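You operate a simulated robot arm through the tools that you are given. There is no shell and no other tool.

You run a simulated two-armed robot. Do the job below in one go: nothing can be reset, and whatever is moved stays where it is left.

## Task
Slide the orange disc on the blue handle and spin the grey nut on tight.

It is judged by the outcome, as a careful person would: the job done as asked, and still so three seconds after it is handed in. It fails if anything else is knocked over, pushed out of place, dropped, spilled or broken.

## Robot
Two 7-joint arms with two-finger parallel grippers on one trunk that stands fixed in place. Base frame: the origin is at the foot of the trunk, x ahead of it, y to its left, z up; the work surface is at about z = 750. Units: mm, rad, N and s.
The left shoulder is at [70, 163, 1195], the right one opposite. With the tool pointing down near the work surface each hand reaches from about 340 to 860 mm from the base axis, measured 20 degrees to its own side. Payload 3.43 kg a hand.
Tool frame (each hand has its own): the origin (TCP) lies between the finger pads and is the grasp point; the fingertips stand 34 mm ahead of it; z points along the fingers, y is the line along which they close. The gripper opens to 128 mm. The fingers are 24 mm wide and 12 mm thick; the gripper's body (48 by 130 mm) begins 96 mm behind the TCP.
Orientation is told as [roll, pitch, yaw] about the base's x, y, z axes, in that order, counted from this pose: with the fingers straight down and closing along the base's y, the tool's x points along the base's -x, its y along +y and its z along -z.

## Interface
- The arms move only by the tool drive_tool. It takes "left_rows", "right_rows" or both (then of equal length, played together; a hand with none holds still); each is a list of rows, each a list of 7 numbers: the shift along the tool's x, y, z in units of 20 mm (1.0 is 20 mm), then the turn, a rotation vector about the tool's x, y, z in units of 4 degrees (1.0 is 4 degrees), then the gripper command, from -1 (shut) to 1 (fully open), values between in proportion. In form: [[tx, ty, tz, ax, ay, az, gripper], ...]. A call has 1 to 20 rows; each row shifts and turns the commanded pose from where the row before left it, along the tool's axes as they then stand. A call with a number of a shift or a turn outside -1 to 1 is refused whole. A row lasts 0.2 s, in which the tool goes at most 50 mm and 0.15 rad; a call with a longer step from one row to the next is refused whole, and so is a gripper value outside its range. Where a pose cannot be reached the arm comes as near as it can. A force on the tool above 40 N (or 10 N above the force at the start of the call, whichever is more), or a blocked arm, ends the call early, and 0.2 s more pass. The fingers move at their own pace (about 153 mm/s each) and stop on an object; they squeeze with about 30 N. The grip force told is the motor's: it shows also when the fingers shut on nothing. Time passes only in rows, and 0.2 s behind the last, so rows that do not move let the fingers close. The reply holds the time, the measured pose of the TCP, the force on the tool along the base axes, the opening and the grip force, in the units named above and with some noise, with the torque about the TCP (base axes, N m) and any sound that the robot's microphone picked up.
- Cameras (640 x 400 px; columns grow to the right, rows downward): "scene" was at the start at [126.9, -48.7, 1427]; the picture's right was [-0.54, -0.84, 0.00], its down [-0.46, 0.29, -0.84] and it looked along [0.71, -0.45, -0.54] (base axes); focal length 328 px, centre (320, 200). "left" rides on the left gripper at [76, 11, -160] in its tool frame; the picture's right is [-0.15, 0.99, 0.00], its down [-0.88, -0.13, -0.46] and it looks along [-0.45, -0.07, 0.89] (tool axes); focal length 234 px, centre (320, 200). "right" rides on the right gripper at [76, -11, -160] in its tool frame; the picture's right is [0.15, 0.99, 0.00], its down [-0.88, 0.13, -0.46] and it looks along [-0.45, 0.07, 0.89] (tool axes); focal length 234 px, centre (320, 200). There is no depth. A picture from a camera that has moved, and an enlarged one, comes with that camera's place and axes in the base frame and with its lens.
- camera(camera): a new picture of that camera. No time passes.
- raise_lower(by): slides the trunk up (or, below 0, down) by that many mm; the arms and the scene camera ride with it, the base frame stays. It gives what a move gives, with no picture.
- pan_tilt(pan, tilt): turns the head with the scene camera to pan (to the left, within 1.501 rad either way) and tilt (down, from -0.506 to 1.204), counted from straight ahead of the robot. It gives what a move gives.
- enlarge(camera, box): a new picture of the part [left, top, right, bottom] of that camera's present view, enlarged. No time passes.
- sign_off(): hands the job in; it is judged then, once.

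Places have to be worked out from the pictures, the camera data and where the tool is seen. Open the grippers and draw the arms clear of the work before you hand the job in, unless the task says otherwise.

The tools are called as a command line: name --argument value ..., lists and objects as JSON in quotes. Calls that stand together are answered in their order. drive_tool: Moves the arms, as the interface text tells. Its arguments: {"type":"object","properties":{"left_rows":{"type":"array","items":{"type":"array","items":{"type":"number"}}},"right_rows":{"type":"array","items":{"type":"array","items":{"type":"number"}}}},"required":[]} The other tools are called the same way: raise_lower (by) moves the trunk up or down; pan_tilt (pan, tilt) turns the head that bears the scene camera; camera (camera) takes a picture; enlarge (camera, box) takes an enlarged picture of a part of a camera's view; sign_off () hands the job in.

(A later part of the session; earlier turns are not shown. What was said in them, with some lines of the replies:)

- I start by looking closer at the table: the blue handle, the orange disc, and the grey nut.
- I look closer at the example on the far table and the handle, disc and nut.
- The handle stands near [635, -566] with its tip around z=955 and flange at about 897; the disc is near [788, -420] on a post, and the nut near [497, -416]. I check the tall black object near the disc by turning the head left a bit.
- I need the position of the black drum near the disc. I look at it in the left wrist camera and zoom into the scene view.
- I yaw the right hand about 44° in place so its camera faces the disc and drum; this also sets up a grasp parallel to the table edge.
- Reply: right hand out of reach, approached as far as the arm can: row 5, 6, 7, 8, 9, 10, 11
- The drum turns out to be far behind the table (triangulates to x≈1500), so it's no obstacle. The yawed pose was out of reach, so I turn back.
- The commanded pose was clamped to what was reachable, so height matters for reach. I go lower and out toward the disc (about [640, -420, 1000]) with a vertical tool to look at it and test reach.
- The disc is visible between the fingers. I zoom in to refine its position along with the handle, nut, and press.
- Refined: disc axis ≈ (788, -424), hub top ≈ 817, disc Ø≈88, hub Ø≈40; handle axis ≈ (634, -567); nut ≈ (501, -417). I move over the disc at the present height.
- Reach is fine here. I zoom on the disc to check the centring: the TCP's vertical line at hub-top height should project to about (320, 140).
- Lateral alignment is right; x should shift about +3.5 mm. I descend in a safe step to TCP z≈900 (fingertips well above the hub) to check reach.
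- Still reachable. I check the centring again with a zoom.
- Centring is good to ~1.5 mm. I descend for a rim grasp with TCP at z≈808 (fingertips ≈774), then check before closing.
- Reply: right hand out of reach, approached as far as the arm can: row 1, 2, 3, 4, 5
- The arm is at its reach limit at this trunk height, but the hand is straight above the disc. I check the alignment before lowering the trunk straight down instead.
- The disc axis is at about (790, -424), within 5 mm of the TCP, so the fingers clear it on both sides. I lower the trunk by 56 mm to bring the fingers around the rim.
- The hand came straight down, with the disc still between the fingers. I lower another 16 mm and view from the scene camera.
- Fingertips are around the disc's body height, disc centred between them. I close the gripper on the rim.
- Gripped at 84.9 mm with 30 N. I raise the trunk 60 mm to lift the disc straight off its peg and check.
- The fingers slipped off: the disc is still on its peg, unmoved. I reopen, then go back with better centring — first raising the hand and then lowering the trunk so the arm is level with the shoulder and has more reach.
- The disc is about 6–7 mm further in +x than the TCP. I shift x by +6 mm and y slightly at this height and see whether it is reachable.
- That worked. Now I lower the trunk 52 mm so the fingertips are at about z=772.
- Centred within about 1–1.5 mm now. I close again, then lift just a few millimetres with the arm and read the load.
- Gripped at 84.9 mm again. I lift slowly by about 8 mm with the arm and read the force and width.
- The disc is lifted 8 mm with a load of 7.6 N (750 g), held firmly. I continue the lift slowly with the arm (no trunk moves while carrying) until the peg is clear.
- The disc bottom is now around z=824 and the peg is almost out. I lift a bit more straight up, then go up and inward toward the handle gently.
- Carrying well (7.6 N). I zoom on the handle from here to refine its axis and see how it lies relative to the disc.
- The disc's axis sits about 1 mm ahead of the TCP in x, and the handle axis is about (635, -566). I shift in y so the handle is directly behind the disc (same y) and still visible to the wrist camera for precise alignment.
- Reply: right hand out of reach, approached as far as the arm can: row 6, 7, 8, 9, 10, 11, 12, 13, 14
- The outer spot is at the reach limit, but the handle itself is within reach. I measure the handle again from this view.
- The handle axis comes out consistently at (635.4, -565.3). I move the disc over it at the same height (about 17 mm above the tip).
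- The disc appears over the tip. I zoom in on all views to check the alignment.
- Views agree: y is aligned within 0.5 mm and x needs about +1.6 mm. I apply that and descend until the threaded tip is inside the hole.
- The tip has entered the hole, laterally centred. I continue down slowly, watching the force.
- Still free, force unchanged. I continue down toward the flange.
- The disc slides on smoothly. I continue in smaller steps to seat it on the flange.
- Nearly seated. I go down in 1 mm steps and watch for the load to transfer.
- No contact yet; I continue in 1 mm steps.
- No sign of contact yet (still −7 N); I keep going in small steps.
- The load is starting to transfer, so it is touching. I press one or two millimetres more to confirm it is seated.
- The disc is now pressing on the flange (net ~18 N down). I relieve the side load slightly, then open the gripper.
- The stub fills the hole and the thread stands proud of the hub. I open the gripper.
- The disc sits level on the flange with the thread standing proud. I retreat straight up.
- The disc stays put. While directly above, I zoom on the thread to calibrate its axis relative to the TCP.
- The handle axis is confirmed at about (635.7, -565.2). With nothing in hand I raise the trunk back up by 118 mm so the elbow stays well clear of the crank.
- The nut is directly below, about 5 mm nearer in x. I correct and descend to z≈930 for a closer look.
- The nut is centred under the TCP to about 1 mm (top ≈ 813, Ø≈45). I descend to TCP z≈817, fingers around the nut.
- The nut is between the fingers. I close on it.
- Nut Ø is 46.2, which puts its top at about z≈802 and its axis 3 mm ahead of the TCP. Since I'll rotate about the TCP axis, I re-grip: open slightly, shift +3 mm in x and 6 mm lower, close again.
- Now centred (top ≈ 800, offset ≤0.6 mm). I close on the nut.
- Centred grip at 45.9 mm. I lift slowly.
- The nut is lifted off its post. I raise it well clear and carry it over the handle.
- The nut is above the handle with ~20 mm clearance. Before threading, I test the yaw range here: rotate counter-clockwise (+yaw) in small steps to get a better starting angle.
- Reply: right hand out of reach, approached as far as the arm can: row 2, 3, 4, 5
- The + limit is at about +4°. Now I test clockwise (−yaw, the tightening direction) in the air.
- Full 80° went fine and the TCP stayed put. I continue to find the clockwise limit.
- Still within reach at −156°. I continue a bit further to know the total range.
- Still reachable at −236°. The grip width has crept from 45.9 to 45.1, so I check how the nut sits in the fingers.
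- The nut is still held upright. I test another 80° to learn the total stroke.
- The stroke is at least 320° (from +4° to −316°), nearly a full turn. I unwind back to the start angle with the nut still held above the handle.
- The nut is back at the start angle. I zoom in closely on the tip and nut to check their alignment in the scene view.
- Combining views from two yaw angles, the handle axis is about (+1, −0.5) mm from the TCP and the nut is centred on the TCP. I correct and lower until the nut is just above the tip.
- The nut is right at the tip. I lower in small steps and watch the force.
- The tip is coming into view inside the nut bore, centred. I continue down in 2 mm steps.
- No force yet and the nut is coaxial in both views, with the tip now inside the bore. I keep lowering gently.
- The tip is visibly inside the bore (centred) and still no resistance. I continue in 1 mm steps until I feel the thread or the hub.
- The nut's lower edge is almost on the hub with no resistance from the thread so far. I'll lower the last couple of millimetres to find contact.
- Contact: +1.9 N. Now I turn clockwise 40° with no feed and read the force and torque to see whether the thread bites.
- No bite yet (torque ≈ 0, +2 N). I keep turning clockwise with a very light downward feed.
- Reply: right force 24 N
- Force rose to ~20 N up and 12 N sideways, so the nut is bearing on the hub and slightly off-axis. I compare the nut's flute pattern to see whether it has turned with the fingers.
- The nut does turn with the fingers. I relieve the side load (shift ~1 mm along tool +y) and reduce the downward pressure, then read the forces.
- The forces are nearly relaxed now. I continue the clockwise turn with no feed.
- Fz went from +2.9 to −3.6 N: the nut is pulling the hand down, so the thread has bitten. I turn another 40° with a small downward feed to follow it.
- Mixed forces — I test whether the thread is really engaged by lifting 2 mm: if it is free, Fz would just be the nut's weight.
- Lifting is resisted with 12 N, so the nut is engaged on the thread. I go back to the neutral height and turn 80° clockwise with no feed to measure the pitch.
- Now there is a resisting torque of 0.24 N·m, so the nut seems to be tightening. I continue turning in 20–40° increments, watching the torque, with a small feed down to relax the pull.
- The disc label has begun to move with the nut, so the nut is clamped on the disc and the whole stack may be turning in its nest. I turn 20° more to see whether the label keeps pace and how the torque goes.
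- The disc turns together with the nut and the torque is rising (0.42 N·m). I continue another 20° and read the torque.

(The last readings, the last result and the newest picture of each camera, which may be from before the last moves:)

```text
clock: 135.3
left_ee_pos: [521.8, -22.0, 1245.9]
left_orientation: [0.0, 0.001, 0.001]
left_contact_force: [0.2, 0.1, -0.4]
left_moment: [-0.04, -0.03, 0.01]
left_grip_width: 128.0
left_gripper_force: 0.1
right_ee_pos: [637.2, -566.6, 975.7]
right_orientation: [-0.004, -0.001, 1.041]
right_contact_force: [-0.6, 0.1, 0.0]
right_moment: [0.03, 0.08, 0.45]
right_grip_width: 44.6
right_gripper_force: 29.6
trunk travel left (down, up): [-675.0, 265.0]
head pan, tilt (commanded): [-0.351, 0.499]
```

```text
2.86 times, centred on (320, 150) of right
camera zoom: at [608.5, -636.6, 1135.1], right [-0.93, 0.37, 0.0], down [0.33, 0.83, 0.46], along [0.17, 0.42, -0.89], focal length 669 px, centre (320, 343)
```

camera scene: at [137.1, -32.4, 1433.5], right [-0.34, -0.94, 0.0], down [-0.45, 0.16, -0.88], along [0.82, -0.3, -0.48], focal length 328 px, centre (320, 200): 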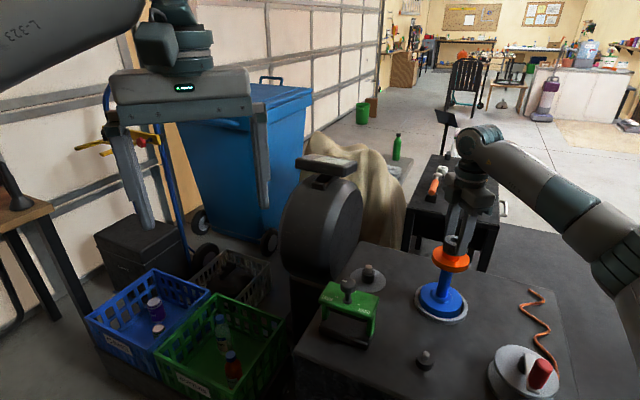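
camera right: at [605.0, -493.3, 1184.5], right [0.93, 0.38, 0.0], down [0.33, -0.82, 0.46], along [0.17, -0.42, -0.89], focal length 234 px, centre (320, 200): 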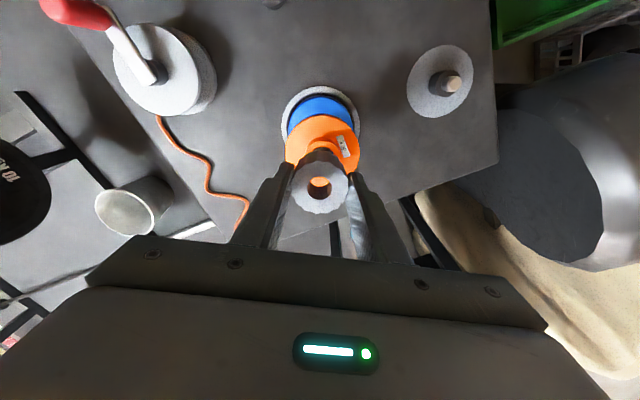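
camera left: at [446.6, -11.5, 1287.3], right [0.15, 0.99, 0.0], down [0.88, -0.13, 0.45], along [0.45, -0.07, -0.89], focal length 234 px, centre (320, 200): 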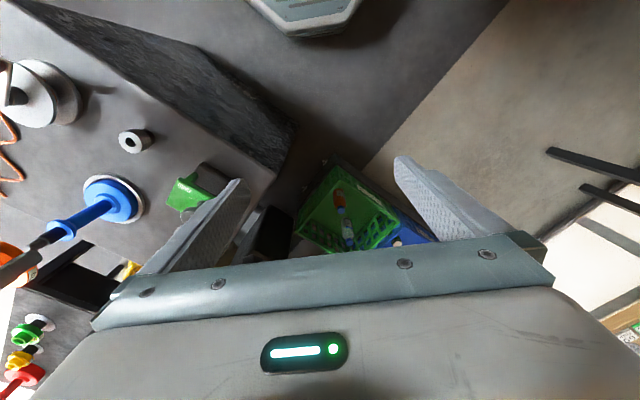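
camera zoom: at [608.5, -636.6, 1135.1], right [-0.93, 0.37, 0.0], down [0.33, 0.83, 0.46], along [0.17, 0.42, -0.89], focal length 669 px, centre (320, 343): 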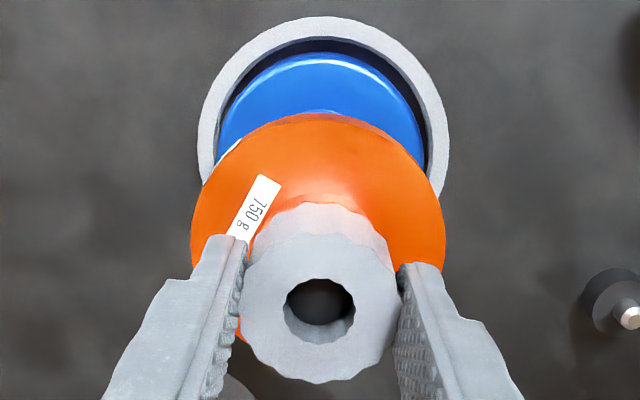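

Torque is 0.45 N·m and levelling off. I turn the remaining known-safe 16° and read again.

drive_tool --right_rows '[[0, 0, 0, 0, 0, 1, -1], [0, 0, 0, 0, 0, 1, -1], [0, 0, 0, 0, 0, 1, -1], [0, 0, 0, 0, 0, 1, -1], [0, 0, 0, 0, 0, 0, -1]]'

enlarge --camera "scene" --box '[410, 205, 500, 335]'

enlarge --camera "left" --box '[60, 140, 160, 240]'

```text
clock: 136.5
left_ee_pos: [521.1, -20.9, 1246.6]
left_orientation: [0.0, -0.001, 0.002]
left_contact_force: [-0.4, -0.5, 0.3]
left_moment: [-0.02, 0.03, -0.01]
left_grip_width: 127.9
left_gripper_force: 0.0
right_ee_pos: [637.6, -565.6, 975.4]
right_orientation: [-0.003, -0.003, 0.763]
right_contact_force: [-1.0, 0.3, 1.1]
right_moment: [0.01, 0.1, 0.43]
right_grip_width: 44.7
right_gripper_force: 30.1
trunk travel left (down, up): [-675.0, 265.0]
head pan, tilt (commanded): [-0.351, 0.499]
```

```text
3.08 times, centred on (455, 270) of scene
camera zoom: at [136.9, -32.2, 1433.5], right [-0.34, -0.94, 0.0], down [-0.45, 0.16, -0.88], along [0.82, -0.3, -0.48], focal length 1010 px, centre (-95, -15)
```

zoom: 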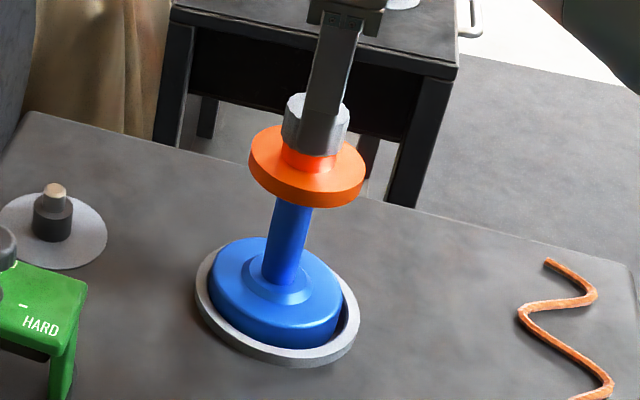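

```text
4.00 times, centred on (110, 190) of left
camera zoom: at [445.8, -10.7, 1405.7], right [0.15, 0.99, 0.0], down [0.88, -0.13, 0.46], along [0.45, -0.07, -0.89], focal length 937 px, centre (1160, 240)
```

zoom: 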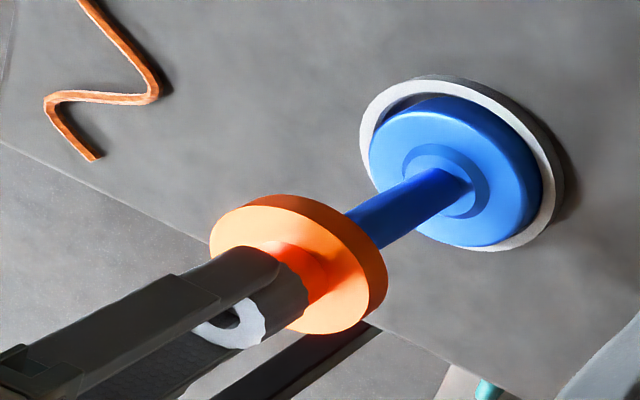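

The torque has plateaued at ~0.43–0.45 N·m: the stack is probably turning in its nest against friction. I look for any mark on the handle and at the nut/hub contact.

enlarge --camera "scene" --box '[410, 270, 480, 330]'

enlarge --camera "scene" --box '[435, 225, 475, 275]'

enlarge --camera "right" --box '[260, 70, 380, 190]'

enlarge --camera "left" --box '[80, 180, 130, 230]'

```text
6.67 times, centred on (445, 300) of scene
camera zoom: at [136.9, -32.2, 1433.5], right [-0.34, -0.94, 0.0], down [-0.45, 0.16, -0.88], along [0.82, -0.3, -0.48], focal length 2187 px, centre (-513, -467)
```

zoom: 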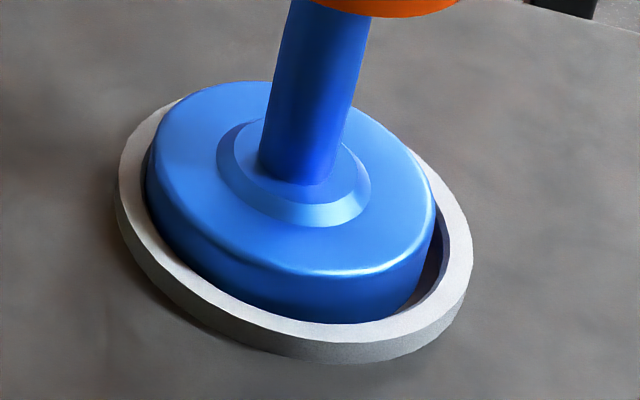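

```text
8.00 times, centred on (455, 250) of scene
camera zoom: at [136.9, -32.2, 1433.5], right [-0.34, -0.94, 0.0], down [-0.45, 0.16, -0.88], along [0.82, -0.3, -0.48], focal length 2625 px, centre (-760, -200)
```

zoom: 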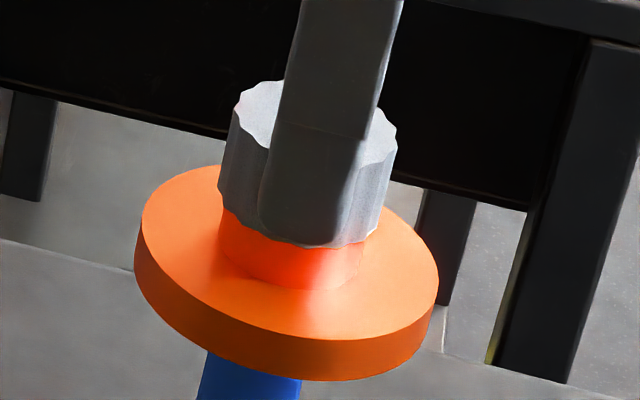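

```text
3.33 times, centred on (320, 130) of right
camera zoom: at [589.9, -626.0, 1135.1], right [-0.79, 0.61, 0.0], down [0.54, 0.7, 0.46], along [0.28, 0.36, -0.89], focal length 781 px, centre (320, 433)
```

zoom: 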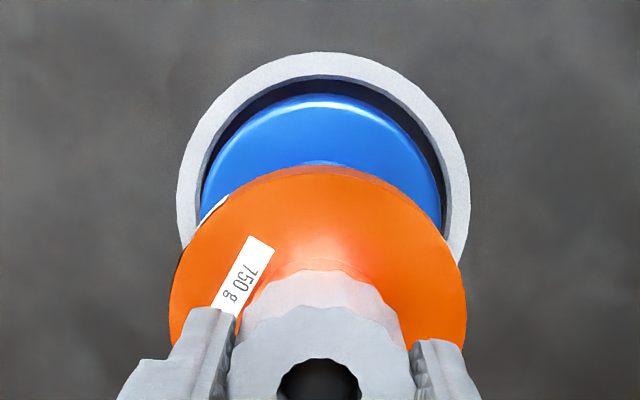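

```text
8.00 times, centred on (105, 205) of left
camera zoom: at [445.8, -10.7, 1405.7], right [0.15, 0.99, 0.0], down [0.88, -0.13, 0.46], along [0.45, -0.07, -0.89], focal length 1873 px, centre (2040, 160)
```

zoom: 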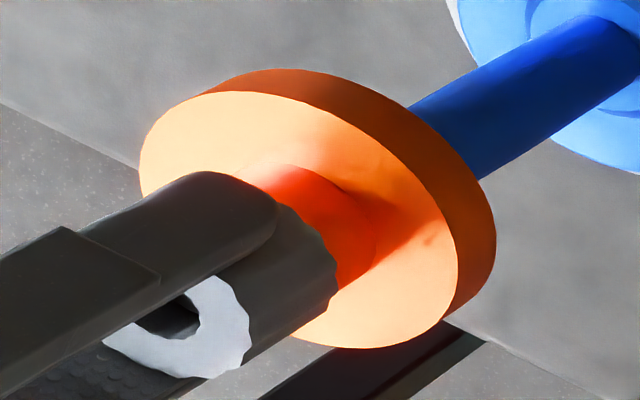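

The nut sits fully down on the hub. I release it, keep the hand in place with the fingers moderately open, and check the nut stays before unwinding.

drive_tool --right_rows '[[0, 0, 0, 0, 0, 0, -0.1], [0, 0, 0, 0, 0, 0, 0.2], [0, 0, 0, 0, 0, 0, 0.3], [0, 0, 0, 0, 0, 0, 0.3]]'

enlarge --camera "right" --box '[260, 90, 380, 230]'

enlarge --camera "scene" --box '[410, 205, 500, 335]'

```text
clock: 137.5
left_ee_pos: [522.2, -22.6, 1245.3]
left_orientation: [0.0, -0.001, -0.001]
left_contact_force: [-0.2, -0.9, -0.6]
left_moment: [0.0, 0.0, 0.0]
left_grip_width: 128.3
left_gripper_force: 0.1
right_ee_pos: [636.6, -566.0, 975.5]
right_orientation: [-0.005, 0.0, 0.765]
right_contact_force: [0.1, 0.0, 0.0]
right_moment: [0.02, 0.0, 0.01]
right_grip_width: 83.1
right_gripper_force: 0.2
trunk travel left (down, up): [-675.0, 265.0]
head pan, tilt (commanded): [-0.351, 0.499]
```

```text
2.86 times, centred on (320, 160) of right
camera zoom: at [590.1, -626.1, 1134.9], right [-0.79, 0.61, 0.0], down [0.54, 0.7, 0.46], along [0.28, 0.36, -0.89], focal length 669 px, centre (320, 314)
```

zoom: 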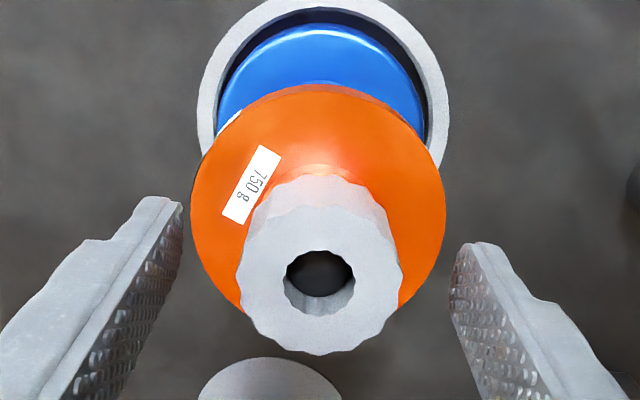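

```text
3.08 times, centred on (455, 270) of scene
camera zoom: at [137.0, -32.2, 1433.5], right [-0.34, -0.94, 0.0], down [-0.45, 0.16, -0.88], along [0.82, -0.3, -0.48], focal length 1010 px, centre (-95, -15)
```

zoom: 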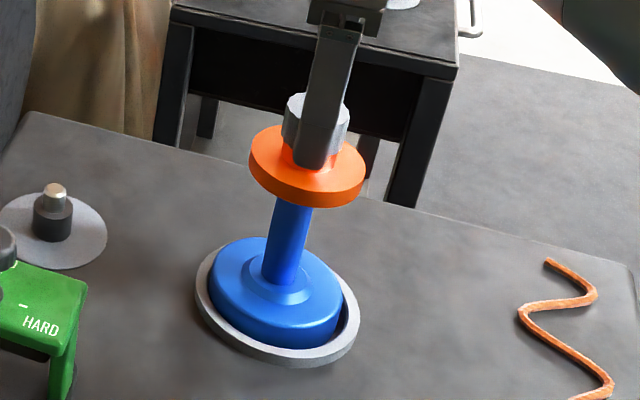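

The nut stays upright, centred within 0.5 mm of the tool axis. I unwind the hand 320° with the fingers open around it.

drive_tool --right_rows '[[0, 0, 0, 0, 0, -1, 0.3], [0, 0, 0, 0, 0, -1, 0.3], [0, 0, 0, 0, 0, -1, 0.3], [0, 0, 0, 0, 0, -1, 0.3], [0, 0, 0, 0, 0, -1, 0.3], [0, 0, 0, 0, 0, -1, 0.3], [0, 0, 0, 0, 0, -1, 0.3], [0, 0, 0, 0, 0, -1, 0.3], [0, 0, 0, 0, 0, -1, 0.3], [0, 0, 0, 0, 0, -1, 0.3], [0, 0, 0, 0, 0, -1, 0.3], [0, 0, 0, 0, 0, -1, 0.3], [0, 0, 0, 0, 0, -1, 0.3], [0, 0, 0, 0, 0, -1, 0.3], [0, 0, 0, 0, 0, -1, 0.3], [0, 0, 0, 0, 0, -1, 0.3], [0, 0, 0, 0, 0, -1, 0.3], [0, 0, 0, 0, 0, -1, 0.3], [0, 0, 0, 0, 0, -1, 0.3], [0, 0, 0, 0, 0, -1, 0.3]]'

drive_tool --right_rows '[[0, 0, 0, 0, 0, -1, 0.3], [0, 0, 0, 0, 0, -1, 0.3], [0, 0, 0, 0, 0, -1, 0.3], [0, 0, 0, 0, 0, -1, 0.3], [0, 0, 0, 0, 0, -1, 0.3], [0, 0, 0, 0, 0, -1, 0.3], [0, 0, 0, 0, 0, -1, 0.3], [0, 0, 0, 0, 0, -1, 0.3], [0, 0, 0, 0, 0, -1, 0.3], [0, 0, 0, 0, 0, -1, 0.3], [0, 0, 0, 0, 0, -1, 0.3], [0, 0, 0, 0, 0, -1, 0.3], [0, 0, 0, 0, 0, -1, 0.3], [0, 0, 0, 0, 0, -1, 0.3], [0, 0, 0, 0, 0, -1, 0.3], [0, 0, 0, 0, 0, -1, 0.3], [0, 0, 0, 0, 0, -1, 0.3], [0, 0, 0, 0, 0, -1, 0.3], [0, 0, 0, 0, 0, -1, 0.3], [0, 0, 0, 0, 0, -1, 0.3]]'

enlarge --camera "right" --box '[260, 90, 380, 230]'

drive_tool --right_rows '[[0, 0, 0, 0, 0, -1, 0.3], [0, 0, 0, 0, 0, -1, 0.3], [0, 0, 0, 0, 0, -1, 0.3], [0, 0, 0, 0, 0, -1, 0.3], [0, 0, 0, 0, 0, -1, 0.3], [0, 0, 0, 0, 0, -1, 0.3], [0, 0, 0, 0, 0, -1, 0.3], [0, 0, 0, 0, 0, -1, 0.3], [0, 0, 0, 0, 0, -1, 0.3], [0, 0, 0, 0, 0, -1, 0.3], [0, 0, 0, 0, 0, -1, 0.3], [0, 0, 0, 0, 0, -1, 0.3], [0, 0, 0, 0, 0, -1, 0.3], [0, 0, 0, 0, 0, -1, 0.3], [0, 0, 0, 0, 0, -1, 0.3], [0, 0, 0, 0, 0, -1, 0.3], [0, 0, 0, 0, 0, -1, 0.3], [0, 0, 0, 0, 0, -1, 0.3], [0, 0, 0, 0, 0, -1, 0.3], [0, 0, 0, 0, 0, -1, 0.3]]'

drive_tool --right_rows '[[0, 0, 0, 0, 0, -1, 0.3], [0, 0, 0, 0, 0, -1, 0.3], [0, 0, 0, 0, 0, -1, 0.3], [0, 0, 0, 0, 0, -1, 0.3], [0, 0, 0, 0, 0, -1, 0.3], [0, 0, 0, 0, 0, -1, 0.3], [0, 0, 0, 0, 0, -1, 0.3], [0, 0, 0, 0, 0, -1, 0.3], [0, 0, 0, 0, 0, -1, 0.3], [0, 0, 0, 0, 0, -1, 0.3], [0, 0, 0, 0, 0, -1, 0.3], [0, 0, 0, 0, 0, -1, 0.3], [0, 0, 0, 0, 0, -1, 0.3], [0, 0, 0, 0, 0, -1, 0.3], [0, 0, 0, 0, 0, -1, 0.3], [0, 0, 0, 0, 0, -1, 0.3], [0, 0, 0, 0, 0, -1, 0.3], [0, 0, 0, 0, 0, -1, 0.3], [0, 0, 0, 0, 0, -1, 0.3]]'

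enlarge --camera "right" --box '[260, 90, 380, 230]'

enlarge --camera "scene" --box '[410, 205, 500, 335]'

```text
clock: 141.7
left_ee_pos: [520.5, -21.2, 1246.4]
left_orientation: [0.0, 0.0, 0.0]
left_contact_force: [-0.8, 0.7, 0.5]
left_moment: [-0.01, 0.0, 0.0]
left_grip_width: 128.1
left_gripper_force: 0.0
right_ee_pos: [637.8, -566.2, 974.0]
right_orientation: [-0.001, 0.003, 2.161]
right_contact_force: [0.6, -0.3, 0.0]
right_moment: [0.02, 0.0, -0.01]
right_grip_width: 83.3
right_gripper_force: 0.1
trunk travel left (down, up): [-675.0, 265.0]
head pan, tilt (commanded): [-0.351, 0.499]
```

```text
clock: 145.9
left_ee_pos: [521.3, -22.0, 1246.5]
left_orientation: [0.001, 0.003, 0.0]
left_contact_force: [0.8, 1.0, 0.7]
left_moment: [-0.01, -0.01, -0.01]
left_grip_width: 128.1
left_gripper_force: 0.0
right_ee_pos: [638.0, -565.1, 975.8]
right_orientation: [0.003, 0.001, -2.726]
right_contact_force: [1.0, 0.1, -0.4]
right_moment: [-0.04, -0.01, -0.01]
right_grip_width: 83.0
right_gripper_force: 0.0
trunk travel left (down, up): [-675.0, 265.0]
head pan, tilt (commanded): [-0.351, 0.499]
```

```text
2.86 times, centred on (320, 160) of right
camera zoom: at [702.0, -524.7, 1135.3], right [0.53, -0.85, 0.0], down [-0.75, -0.47, 0.45], along [-0.38, -0.24, -0.89], focal length 669 px, centre (320, 314)
```

zoom: 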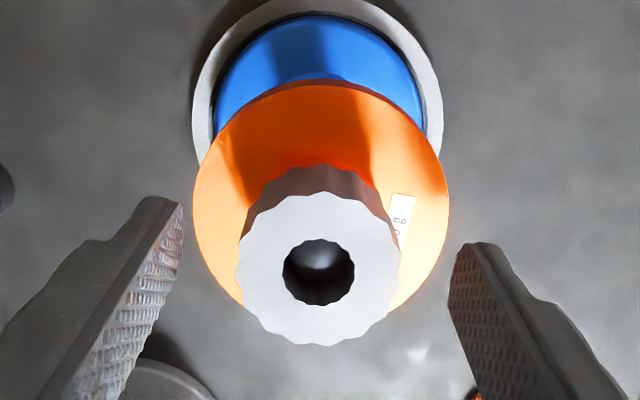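

```text
clock: 150.1
left_ee_pos: [520.8, -21.7, 1245.1]
left_orientation: [0.0, 0.0, -0.001]
left_contact_force: [-0.1, -0.7, -0.1]
left_moment: [0.01, -0.02, 0.03]
left_grip_width: 128.3
left_gripper_force: 0.1
right_ee_pos: [637.9, -566.3, 975.6]
right_orientation: [0.003, -0.001, -1.33]
right_contact_force: [0.3, 0.5, -0.2]
right_moment: [0.01, 0.04, 0.02]
right_grip_width: 83.2
right_gripper_force: 0.0
trunk travel left (down, up): [-675.0, 265.0]
head pan, tilt (commanded): [-0.351, 0.499]
```

```text
clock: 154.1
left_ee_pos: [520.4, -21.0, 1245.2]
left_orientation: [0.001, 0.001, 0.001]
left_contact_force: [-1.2, 0.2, 0.7]
left_moment: [0.0, 0.0, 0.01]
left_grip_width: 127.9
left_gripper_force: 0.1
right_ee_pos: [638.6, -566.1, 976.7]
right_orientation: [-0.002, -0.002, -0.003]
right_contact_force: [-0.4, 1.2, -0.6]
right_moment: [-0.02, 0.02, -0.03]
right_grip_width: 83.0
right_gripper_force: 0.0
trunk travel left (down, up): [-675.0, 265.0]
head pan, tilt (commanded): [-0.351, 0.499]
```

```text
2.86 times, centred on (320, 160) of right
camera zoom: at [561.5, -576.6, 1135.1], right [-0.14, 0.99, 0.0], down [0.88, 0.13, 0.46], along [0.45, 0.06, -0.89], focal length 669 px, centre (320, 314)
```

zoom: 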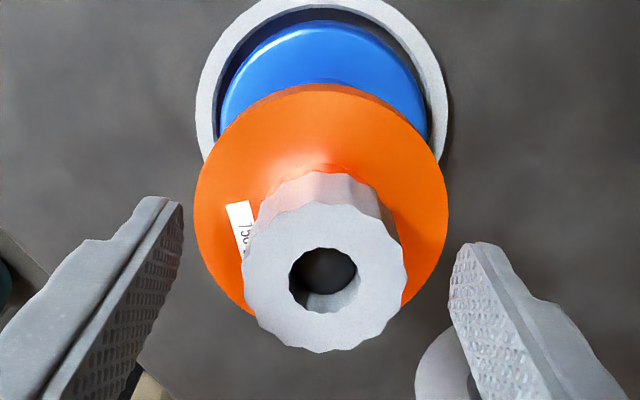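

```text
3.08 times, centred on (455, 270) of scene
camera zoom: at [137.0, -32.2, 1433.5], right [-0.34, -0.94, 0.0], down [-0.45, 0.16, -0.88], along [0.82, -0.3, -0.48], focal length 1010 px, centre (-95, -15)
```

zoom: 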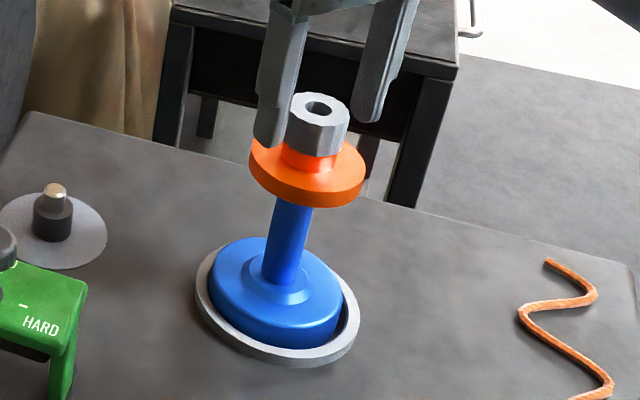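

From the three yaw views, the nut axis is about (+0.8, +1.5) mm from the TCP. I correct that and re-grip the nut.

drive_tool --right_rows '[[-0.04, 0.07, 0, 0, 0, 0, 0.3], [0, 0, 0, 0, 0, 0, 0], [0, 0, 0, 0, 0, 0, -0.2], [0, 0, 0, 0, 0, 0, -0.4], [0, 0, 0, 0, 0, 0, -1], [0, 0, 0, 0, 0, 0, -1]]'

```text
clock: 155.5
left_ee_pos: [520.4, -21.9, 1246.9]
left_orientation: [-0.001, -0.001, -0.001]
left_contact_force: [-0.5, -0.1, 0.5]
left_moment: [-0.01, -0.01, 0.0]
left_grip_width: 128.1
left_gripper_force: 0.1
right_ee_pos: [637.0, -564.9, 975.3]
right_orientation: [-0.001, -0.002, -0.005]
right_contact_force: [-0.2, -0.2, 1.3]
right_moment: [0.04, 0.01, 0.03]
right_grip_width: 45.9
right_gripper_force: 29.9
trunk travel left (down, up): [-675.0, 265.0]
head pan, tilt (commanded): [-0.351, 0.499]
```

Gripped with no side load. I turn clockwise 20° and read the torque.

drive_tool --right_rows '[[0, 0, 0, 0, 0, 1, -1], [0, 0, 0, 0, 0, 1, -1], [0, 0, 0, 0, 0, 1, -1], [0, 0, 0, 0, 0, 1, -1], [0, 0, 0, 0, 0, 1, -1]]'

enlarge --camera "right" --box '[260, 90, 380, 230]'

```text
clock: 156.7
left_ee_pos: [521.2, -22.2, 1246.2]
left_orientation: [0.0, 0.0, 0.0]
left_contact_force: [0.0, -0.4, -0.4]
left_moment: [-0.02, -0.02, 0.03]
left_grip_width: 127.7
left_gripper_force: 0.1
right_ee_pos: [638.5, -564.9, 975.3]
right_orientation: [-0.001, -0.004, -0.354]
right_contact_force: [0.2, -0.8, 3.1]
right_moment: [0.01, 0.02, 0.43]
right_grip_width: 46.1
right_gripper_force: 29.5
trunk travel left (down, up): [-675.0, 265.0]
head pan, tilt (commanded): [-0.351, 0.499]
```

```text
2.86 times, centred on (320, 160) of right
camera zoom: at [562.9, -548.2, 1135.0], right [0.21, 0.98, 0.0], down [0.87, -0.18, 0.46], along [0.45, -0.1, -0.89], focal length 669 px, centre (320, 314)
```

zoom: 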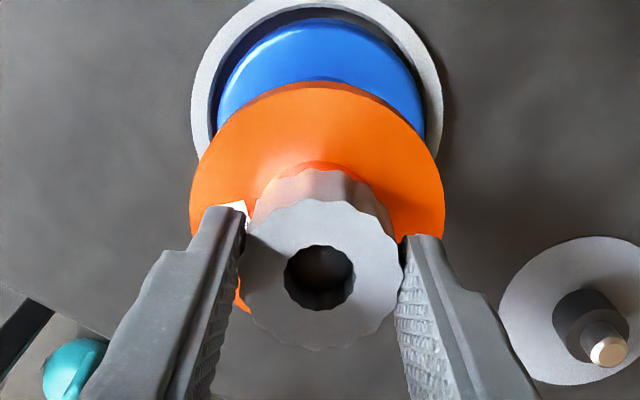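

Resistance is immediately 0.43 N·m — a constant friction level. I press down gently (about 1.5 mm) while turning, to see whether the torque rises (which would mean it's the nest slipping).

drive_tool --right_rows '[[0, 0, 0.05, 0, 0, 0.5, -1], [0, 0, 0.03, 0, 0, 0.5, -1], [0, 0, 0, 0, 0, 1, -1], [0, 0, 0, 0, 0, 1, -1], [0, 0, 0, 0, 0, 1, -1]]'

enlarge --camera "right" --box '[260, 90, 380, 230]'

```text
clock: 157.9
left_ee_pos: [520.7, -23.0, 1245.1]
left_orientation: [0.0, 0.001, 0.0]
left_contact_force: [0.2, 0.1, 1.1]
left_moment: [0.0, -0.02, -0.01]
left_grip_width: 127.9
left_gripper_force: 0.1
right_ee_pos: [638.2, -563.9, 973.4]
right_orientation: [0.001, -0.003, -0.631]
right_contact_force: [-0.3, 0.3, 0.3]
right_moment: [-0.05, 0.02, 0.37]
right_grip_width: 46.4
right_gripper_force: 30.2
trunk travel left (down, up): [-675.0, 265.0]
head pan, tilt (commanded): [-0.351, 0.499]
```

```text
2.86 times, centred on (320, 160) of right
camera zoom: at [570.3, -528.0, 1133.2], right [0.47, 0.88, 0.0], down [0.79, -0.42, 0.46], along [0.41, -0.22, -0.89], focal length 669 px, centre (320, 314)
```

zoom: 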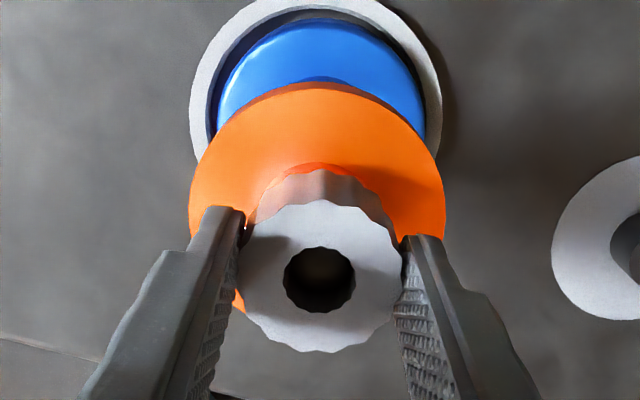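

The fingers slid on the nut while I pressed, so ~0.43 N·m is also the fingers' slip torque: the nut is as tight as the grip allows. I give one more clockwise nudge without pressing to confirm.

drive_tool --right_rows '[[0, 0, -0.02, 0, 0, 1, -1], [0, 0, 0, 0, 0, 1, -1], [0, 0, 0, 0, 0, 1, -1], [0, 0, 0, 0, 0, 1, -1], [0, 0, 0, 0, 0, 1, -1], [0, 0, 0, 0, 0, 0, -1]]'

enlarge --camera "right" --box '[260, 90, 380, 230]'

enlarge --camera "scene" --box '[410, 205, 500, 335]'

```text
clock: 159.3
left_ee_pos: [521.0, -23.1, 1246.0]
left_orientation: [-0.001, -0.001, 0.0]
left_contact_force: [1.0, -0.2, 0.2]
left_moment: [0.01, 0.01, -0.02]
left_grip_width: 128.1
left_gripper_force: 0.0
right_ee_pos: [638.1, -566.5, 974.7]
right_orientation: [0.001, -0.004, -0.982]
right_contact_force: [-0.8, -1.3, -1.4]
right_moment: [-0.12, 0.08, 0.29]
right_grip_width: 44.9
right_gripper_force: 30.0
trunk travel left (down, up): [-675.0, 265.0]
head pan, tilt (commanded): [-0.351, 0.499]
```

```text
2.86 times, centred on (320, 160) of right
camera zoom: at [586.6, -507.8, 1133.5], right [0.74, 0.67, 0.0], down [0.59, -0.66, 0.46], along [0.31, -0.34, -0.89], focal length 669 px, centre (320, 314)
```

zoom: 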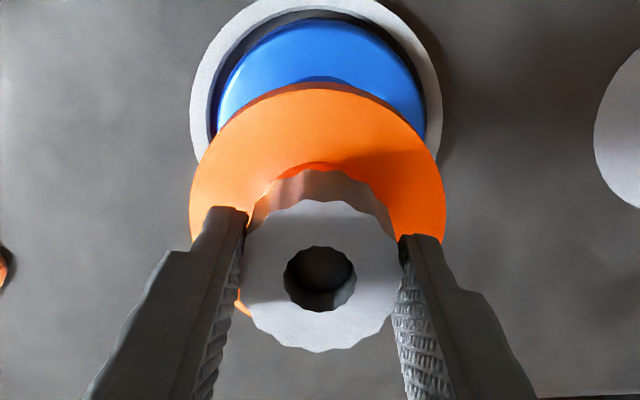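

```text
3.08 times, centred on (455, 270) of scene
camera zoom: at [137.0, -32.6, 1433.5], right [-0.34, -0.94, 0.0], down [-0.45, 0.16, -0.88], along [0.82, -0.3, -0.48], focal length 1010 px, centre (-95, -15)
```

zoom: 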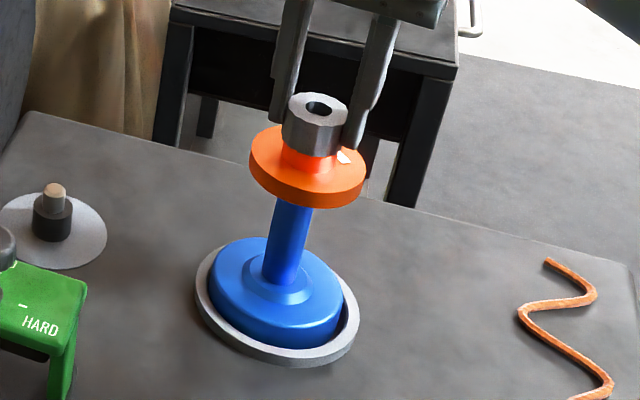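

The fingers had skipped to the next flute (width 44.9). I turn a bit more with this seated grip to make sure the torque comes back up to the limit.

drive_tool --right_rows '[[0, 0, 0, 0, 0, 1, -1], [0, 0, 0, 0, 0, 1, -1], [0, 0, 0, 0, 0, 1, -1], [0, 0, 0, 0, 0, 1, -1], [0, 0, 0, 0, 0, 1, -1]]'

drive_tool --right_rows '[[0, 0, 0, 0, 0, 1, -1], [0, 0, 0, 0, 0, 1, -1], [0, 0, 0, 0, 0, 1, -1], [0, 0, 0, 0, 0, 1, -1], [0, 0, 0, 0, 0, 1, -1]]'

enlarge --camera "scene" --box '[410, 205, 500, 335]'

```text
clock: 160.5
left_ee_pos: [521.4, -22.1, 1245.2]
left_orientation: [-0.001, -0.001, 0.0]
left_contact_force: [0.1, -1.0, -0.3]
left_moment: [0.0, -0.02, -0.02]
left_grip_width: 128.2
left_gripper_force: 0.1
right_ee_pos: [637.9, -564.8, 974.6]
right_orientation: [0.002, -0.002, -1.332]
right_contact_force: [0.0, 0.3, -2.9]
right_moment: [-0.09, 0.08, 0.3]
right_grip_width: 44.6
right_gripper_force: 30.3
trunk travel left (down, up): [-675.0, 265.0]
head pan, tilt (commanded): [-0.351, 0.499]
```

```text
clock: 161.7
left_ee_pos: [520.6, -23.3, 1246.6]
left_orientation: [0.0, 0.0, -0.001]
left_contact_force: [-0.1, 0.1, 1.0]
left_moment: [0.01, -0.02, 0.0]
left_grip_width: 127.8
left_gripper_force: 0.1
right_ee_pos: [637.2, -564.5, 973.9]
right_orientation: [0.003, -0.001, -1.681]
right_contact_force: [-1.1, 0.0, -1.4]
right_moment: [-0.06, 0.15, 0.33]
right_grip_width: 45.0
right_gripper_force: 29.7
trunk travel left (down, up): [-675.0, 265.0]
head pan, tilt (commanded): [-0.351, 0.499]
```

```text
3.08 times, centred on (455, 270) of scene
camera zoom: at [137.2, -32.6, 1433.5], right [-0.34, -0.94, 0.0], down [-0.45, 0.16, -0.88], along [0.82, -0.3, -0.48], focal length 1010 px, centre (-95, -15)
```

zoom: 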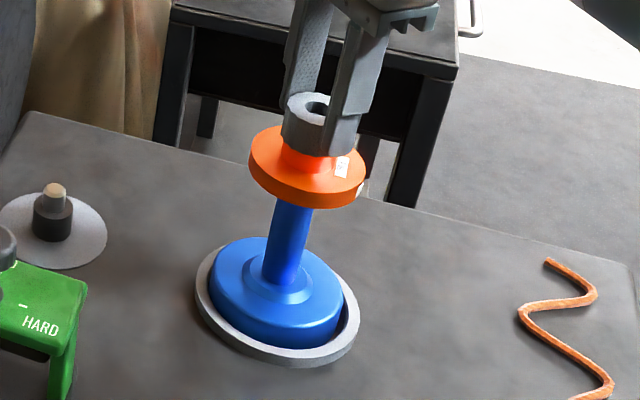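

The stack now holds still while the fingers slide over the nut, so it's tight to the grip's limit. I open and retreat straight up.

drive_tool --right_rows '[[0, 0, 0, 0, 0, 0, -0.1], [0, 0, 0, 0, 0, 0, 0.3], [0, 0, 0, 0, 0, 0, 0.5], [0, 0, -0.2, 0, 0, 0, 0.5], [0, 0, -0.5, 0, 0, 0, 0.5], [0, 0, -0.8, 0, 0, 0, 0.5], [0, 0, -1, 0, 0, 0, 0.5], [0, 0, -1, 0, 0, 0, 0.5], [0, 0, -1, 0, 0, 0, 0.5], [0, 0, -0.5, 0, 0, 0, 0.5], [0, 0, 0, 0, 0, 0, 0.5]]'

enlarge --camera "right" --box '[240, 70, 400, 230]'

enlarge --camera "scene" --box '[410, 205, 500, 335]'

enlarge --camera "scene" --box '[435, 225, 475, 275]'

enlarge --camera "left" --box '[70, 150, 150, 230]'

```text
clock: 164.1
left_ee_pos: [520.6, -22.1, 1245.0]
left_orientation: [-0.002, 0.001, 0.0]
left_contact_force: [-1.2, -0.9, -0.6]
left_moment: [0.01, 0.02, 0.0]
left_grip_width: 128.0
left_gripper_force: 0.0
right_ee_pos: [636.7, -563.2, 1075.0]
right_orientation: [0.004, -0.001, -1.681]
right_contact_force: [0.5, -0.2, -0.4]
right_moment: [-0.01, 0.01, 0.01]
right_grip_width: 96.1
right_gripper_force: 0.1
trunk travel left (down, up): [-675.0, 265.0]
head pan, tilt (commanded): [-0.351, 0.499]
```

```text
2.50 times, centred on (320, 150) of right
camera zoom: at [634.3, -486.8, 1233.7], right [1.0, 0.04, 0.0], down [0.03, -0.89, 0.46], along [0.02, -0.46, -0.89], focal length 585 px, centre (320, 325)
```

zoom: 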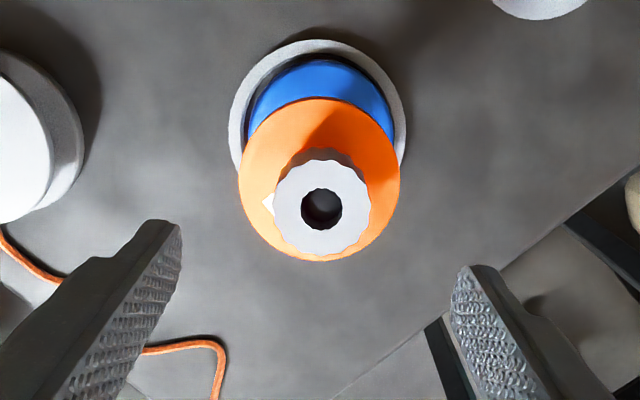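

```text
3.08 times, centred on (455, 270) of scene
camera zoom: at [137.1, -32.4, 1433.5], right [-0.34, -0.94, 0.0], down [-0.45, 0.16, -0.88], along [0.82, -0.3, -0.48], focal length 1010 px, centre (-95, -15)
```

zoom: 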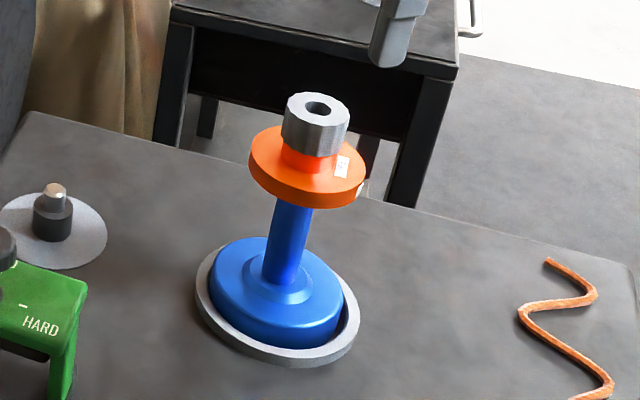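

```text
8.00 times, centred on (455, 250) of scene
camera zoom: at [137.1, -32.4, 1433.5], right [-0.34, -0.94, 0.0], down [-0.45, 0.16, -0.88], along [0.82, -0.3, -0.48], focal length 2625 px, centre (-760, -200)
```

zoom: 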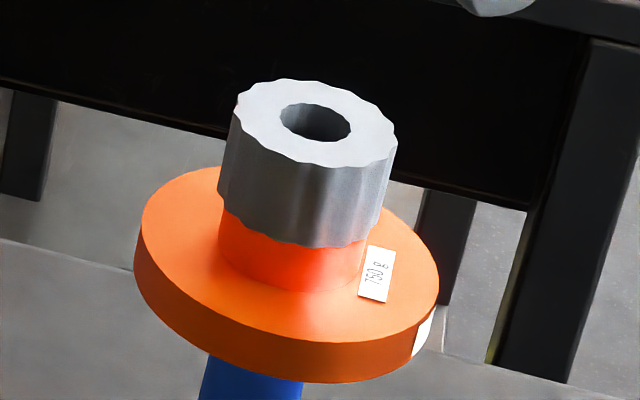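

```text
5.00 times, centred on (110, 190) of left
camera zoom: at [446.1, -10.9, 1405.6], right [0.15, 0.99, 0.0], down [0.88, -0.13, 0.46], along [0.45, -0.07, -0.89], focal length 1171 px, centre (1370, 250)
```

zoom: 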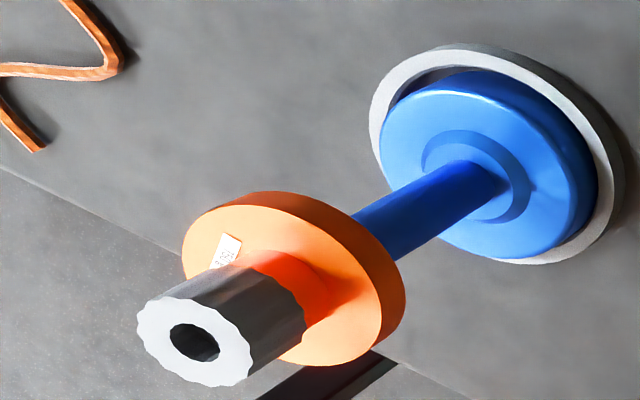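

The nut sits squarely on the hub, disc level, handle upright in its ring. I draw the right arm further up and back, gripper open.

drive_tool --right_rows '[[0, 0, -0.5, 0, 0, 0, 1], [0, 0, -0.8, 0, 0, 0, 1], [-0.066, -0.596, -0.5, 0, 0, 0, 1], [-0.066, -0.596, -0.5, 0, 0, 0, 1], [-0.066, -0.596, -0.5, 0, 0, 0, 1], [-0.066, -0.596, -0.5, 0, 0, 0, 1], [-0.066, -0.596, -0.4, 0, 0, 0, 1], [-0.066, -0.596, -0.4, 0, 0, 0, 1], [-0.066, -0.596, -0.4, 0, 0, 0, 1], [-0.066, -0.596, 0, 0, 0, 0, 1], [0, 0, 0, 0, 0, 0, 1]]'

camera --camera "scene"

enlarge --camera "scene" --box '[290, 200, 570, 400]'

camera --camera "right"

```text
clock: 166.5
left_ee_pos: [521.1, -22.6, 1245.1]
left_orientation: [0.0, 0.001, 0.0]
left_contact_force: [-0.2, -0.5, -0.2]
left_moment: [0.0, 0.0, -0.01]
left_grip_width: 127.9
left_gripper_force: 0.0
right_ee_pos: [541.6, -565.6, 1165.2]
right_orientation: [0.004, -0.002, -1.679]
right_contact_force: [-1.1, -0.3, -0.1]
right_moment: [0.02, 0.02, 0.0]
right_grip_width: 128.0
right_gripper_force: 0.0
trunk travel left (down, up): [-675.0, 265.0]
head pan, tilt (commanded): [-0.351, 0.499]
```

```text
taken
camera scene: at [137.4, -32.1, 1433.4], right [-0.34, -0.94, 0.0], down [-0.45, 0.16, -0.88], along [0.82, -0.3, -0.48], focal length 328 px, centre (320, 200)
```

scene: 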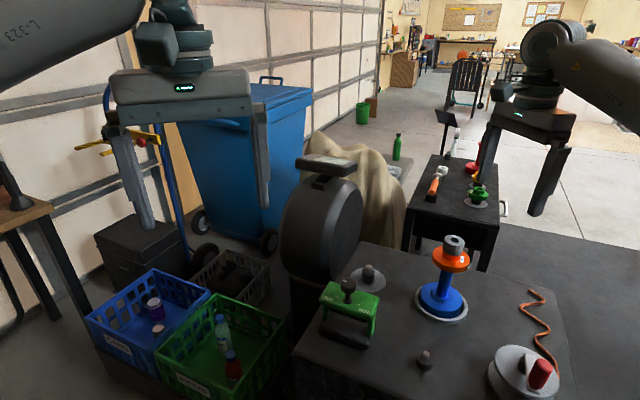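

```text
2.00 times, centred on (430, 300) of scene
camera zoom: at [137.4, -32.1, 1433.4], right [-0.34, -0.94, 0.0], down [-0.45, 0.16, -0.88], along [0.82, -0.3, -0.48], focal length 656 px, centre (100, 0)
```

zoom: 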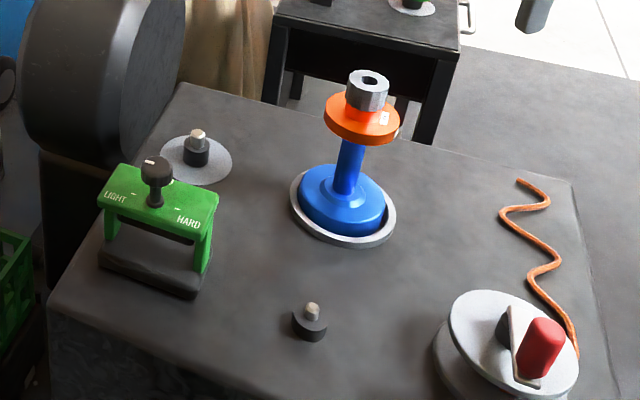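

```text
taken
camera right: at [539.1, -487.8, 1323.6], right [1.0, 0.04, 0.0], down [0.03, -0.89, 0.46], along [0.02, -0.46, -0.89], focal length 234 px, centre (320, 200)
```

right: 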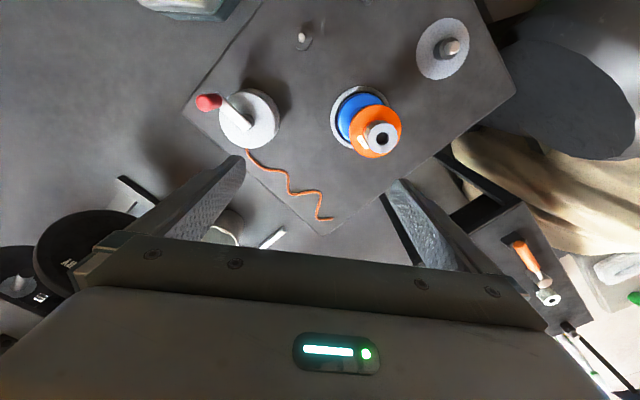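

The work is finished: the disc is on the flange, the nut is threaded down tight on the hub, everything else is untouched, and both grippers are open and clear. I hand the job in.

sign_off

```text
The job is handed in.
```

The orange disc is on the blue handle, resting on its flange, and the grey nut is screwed down tight against the disc. I handed the job in; no verdict came back.

- **Tightness:** The nut reached about 0.45 N·m. In the last turns the fingers mostly slid around it, with the disc hardly moving, so that is about as tight as this grip can get it. The disc, and probably the whole handle, also turned at about that torque. I did not hold the handle with the left hand.
- **Thread:** The nut slid down onto the disc's hub without resistance. The thread caught only there, after about a third to half a turn, and lifting was then resisted with about 12 N.
- **Slip on the disc:** My first grip on the disc slipped off during the lift. The disc stayed on its peg undamaged, and the second lift held.
- **Other items:** The press, crank, posts and orange cord look undisturbed in the final pictures. The handle is still upright in its ring; it may have shifted a couple of millimetres within the ring's clearance.

Both grippers are open and clear of the work.
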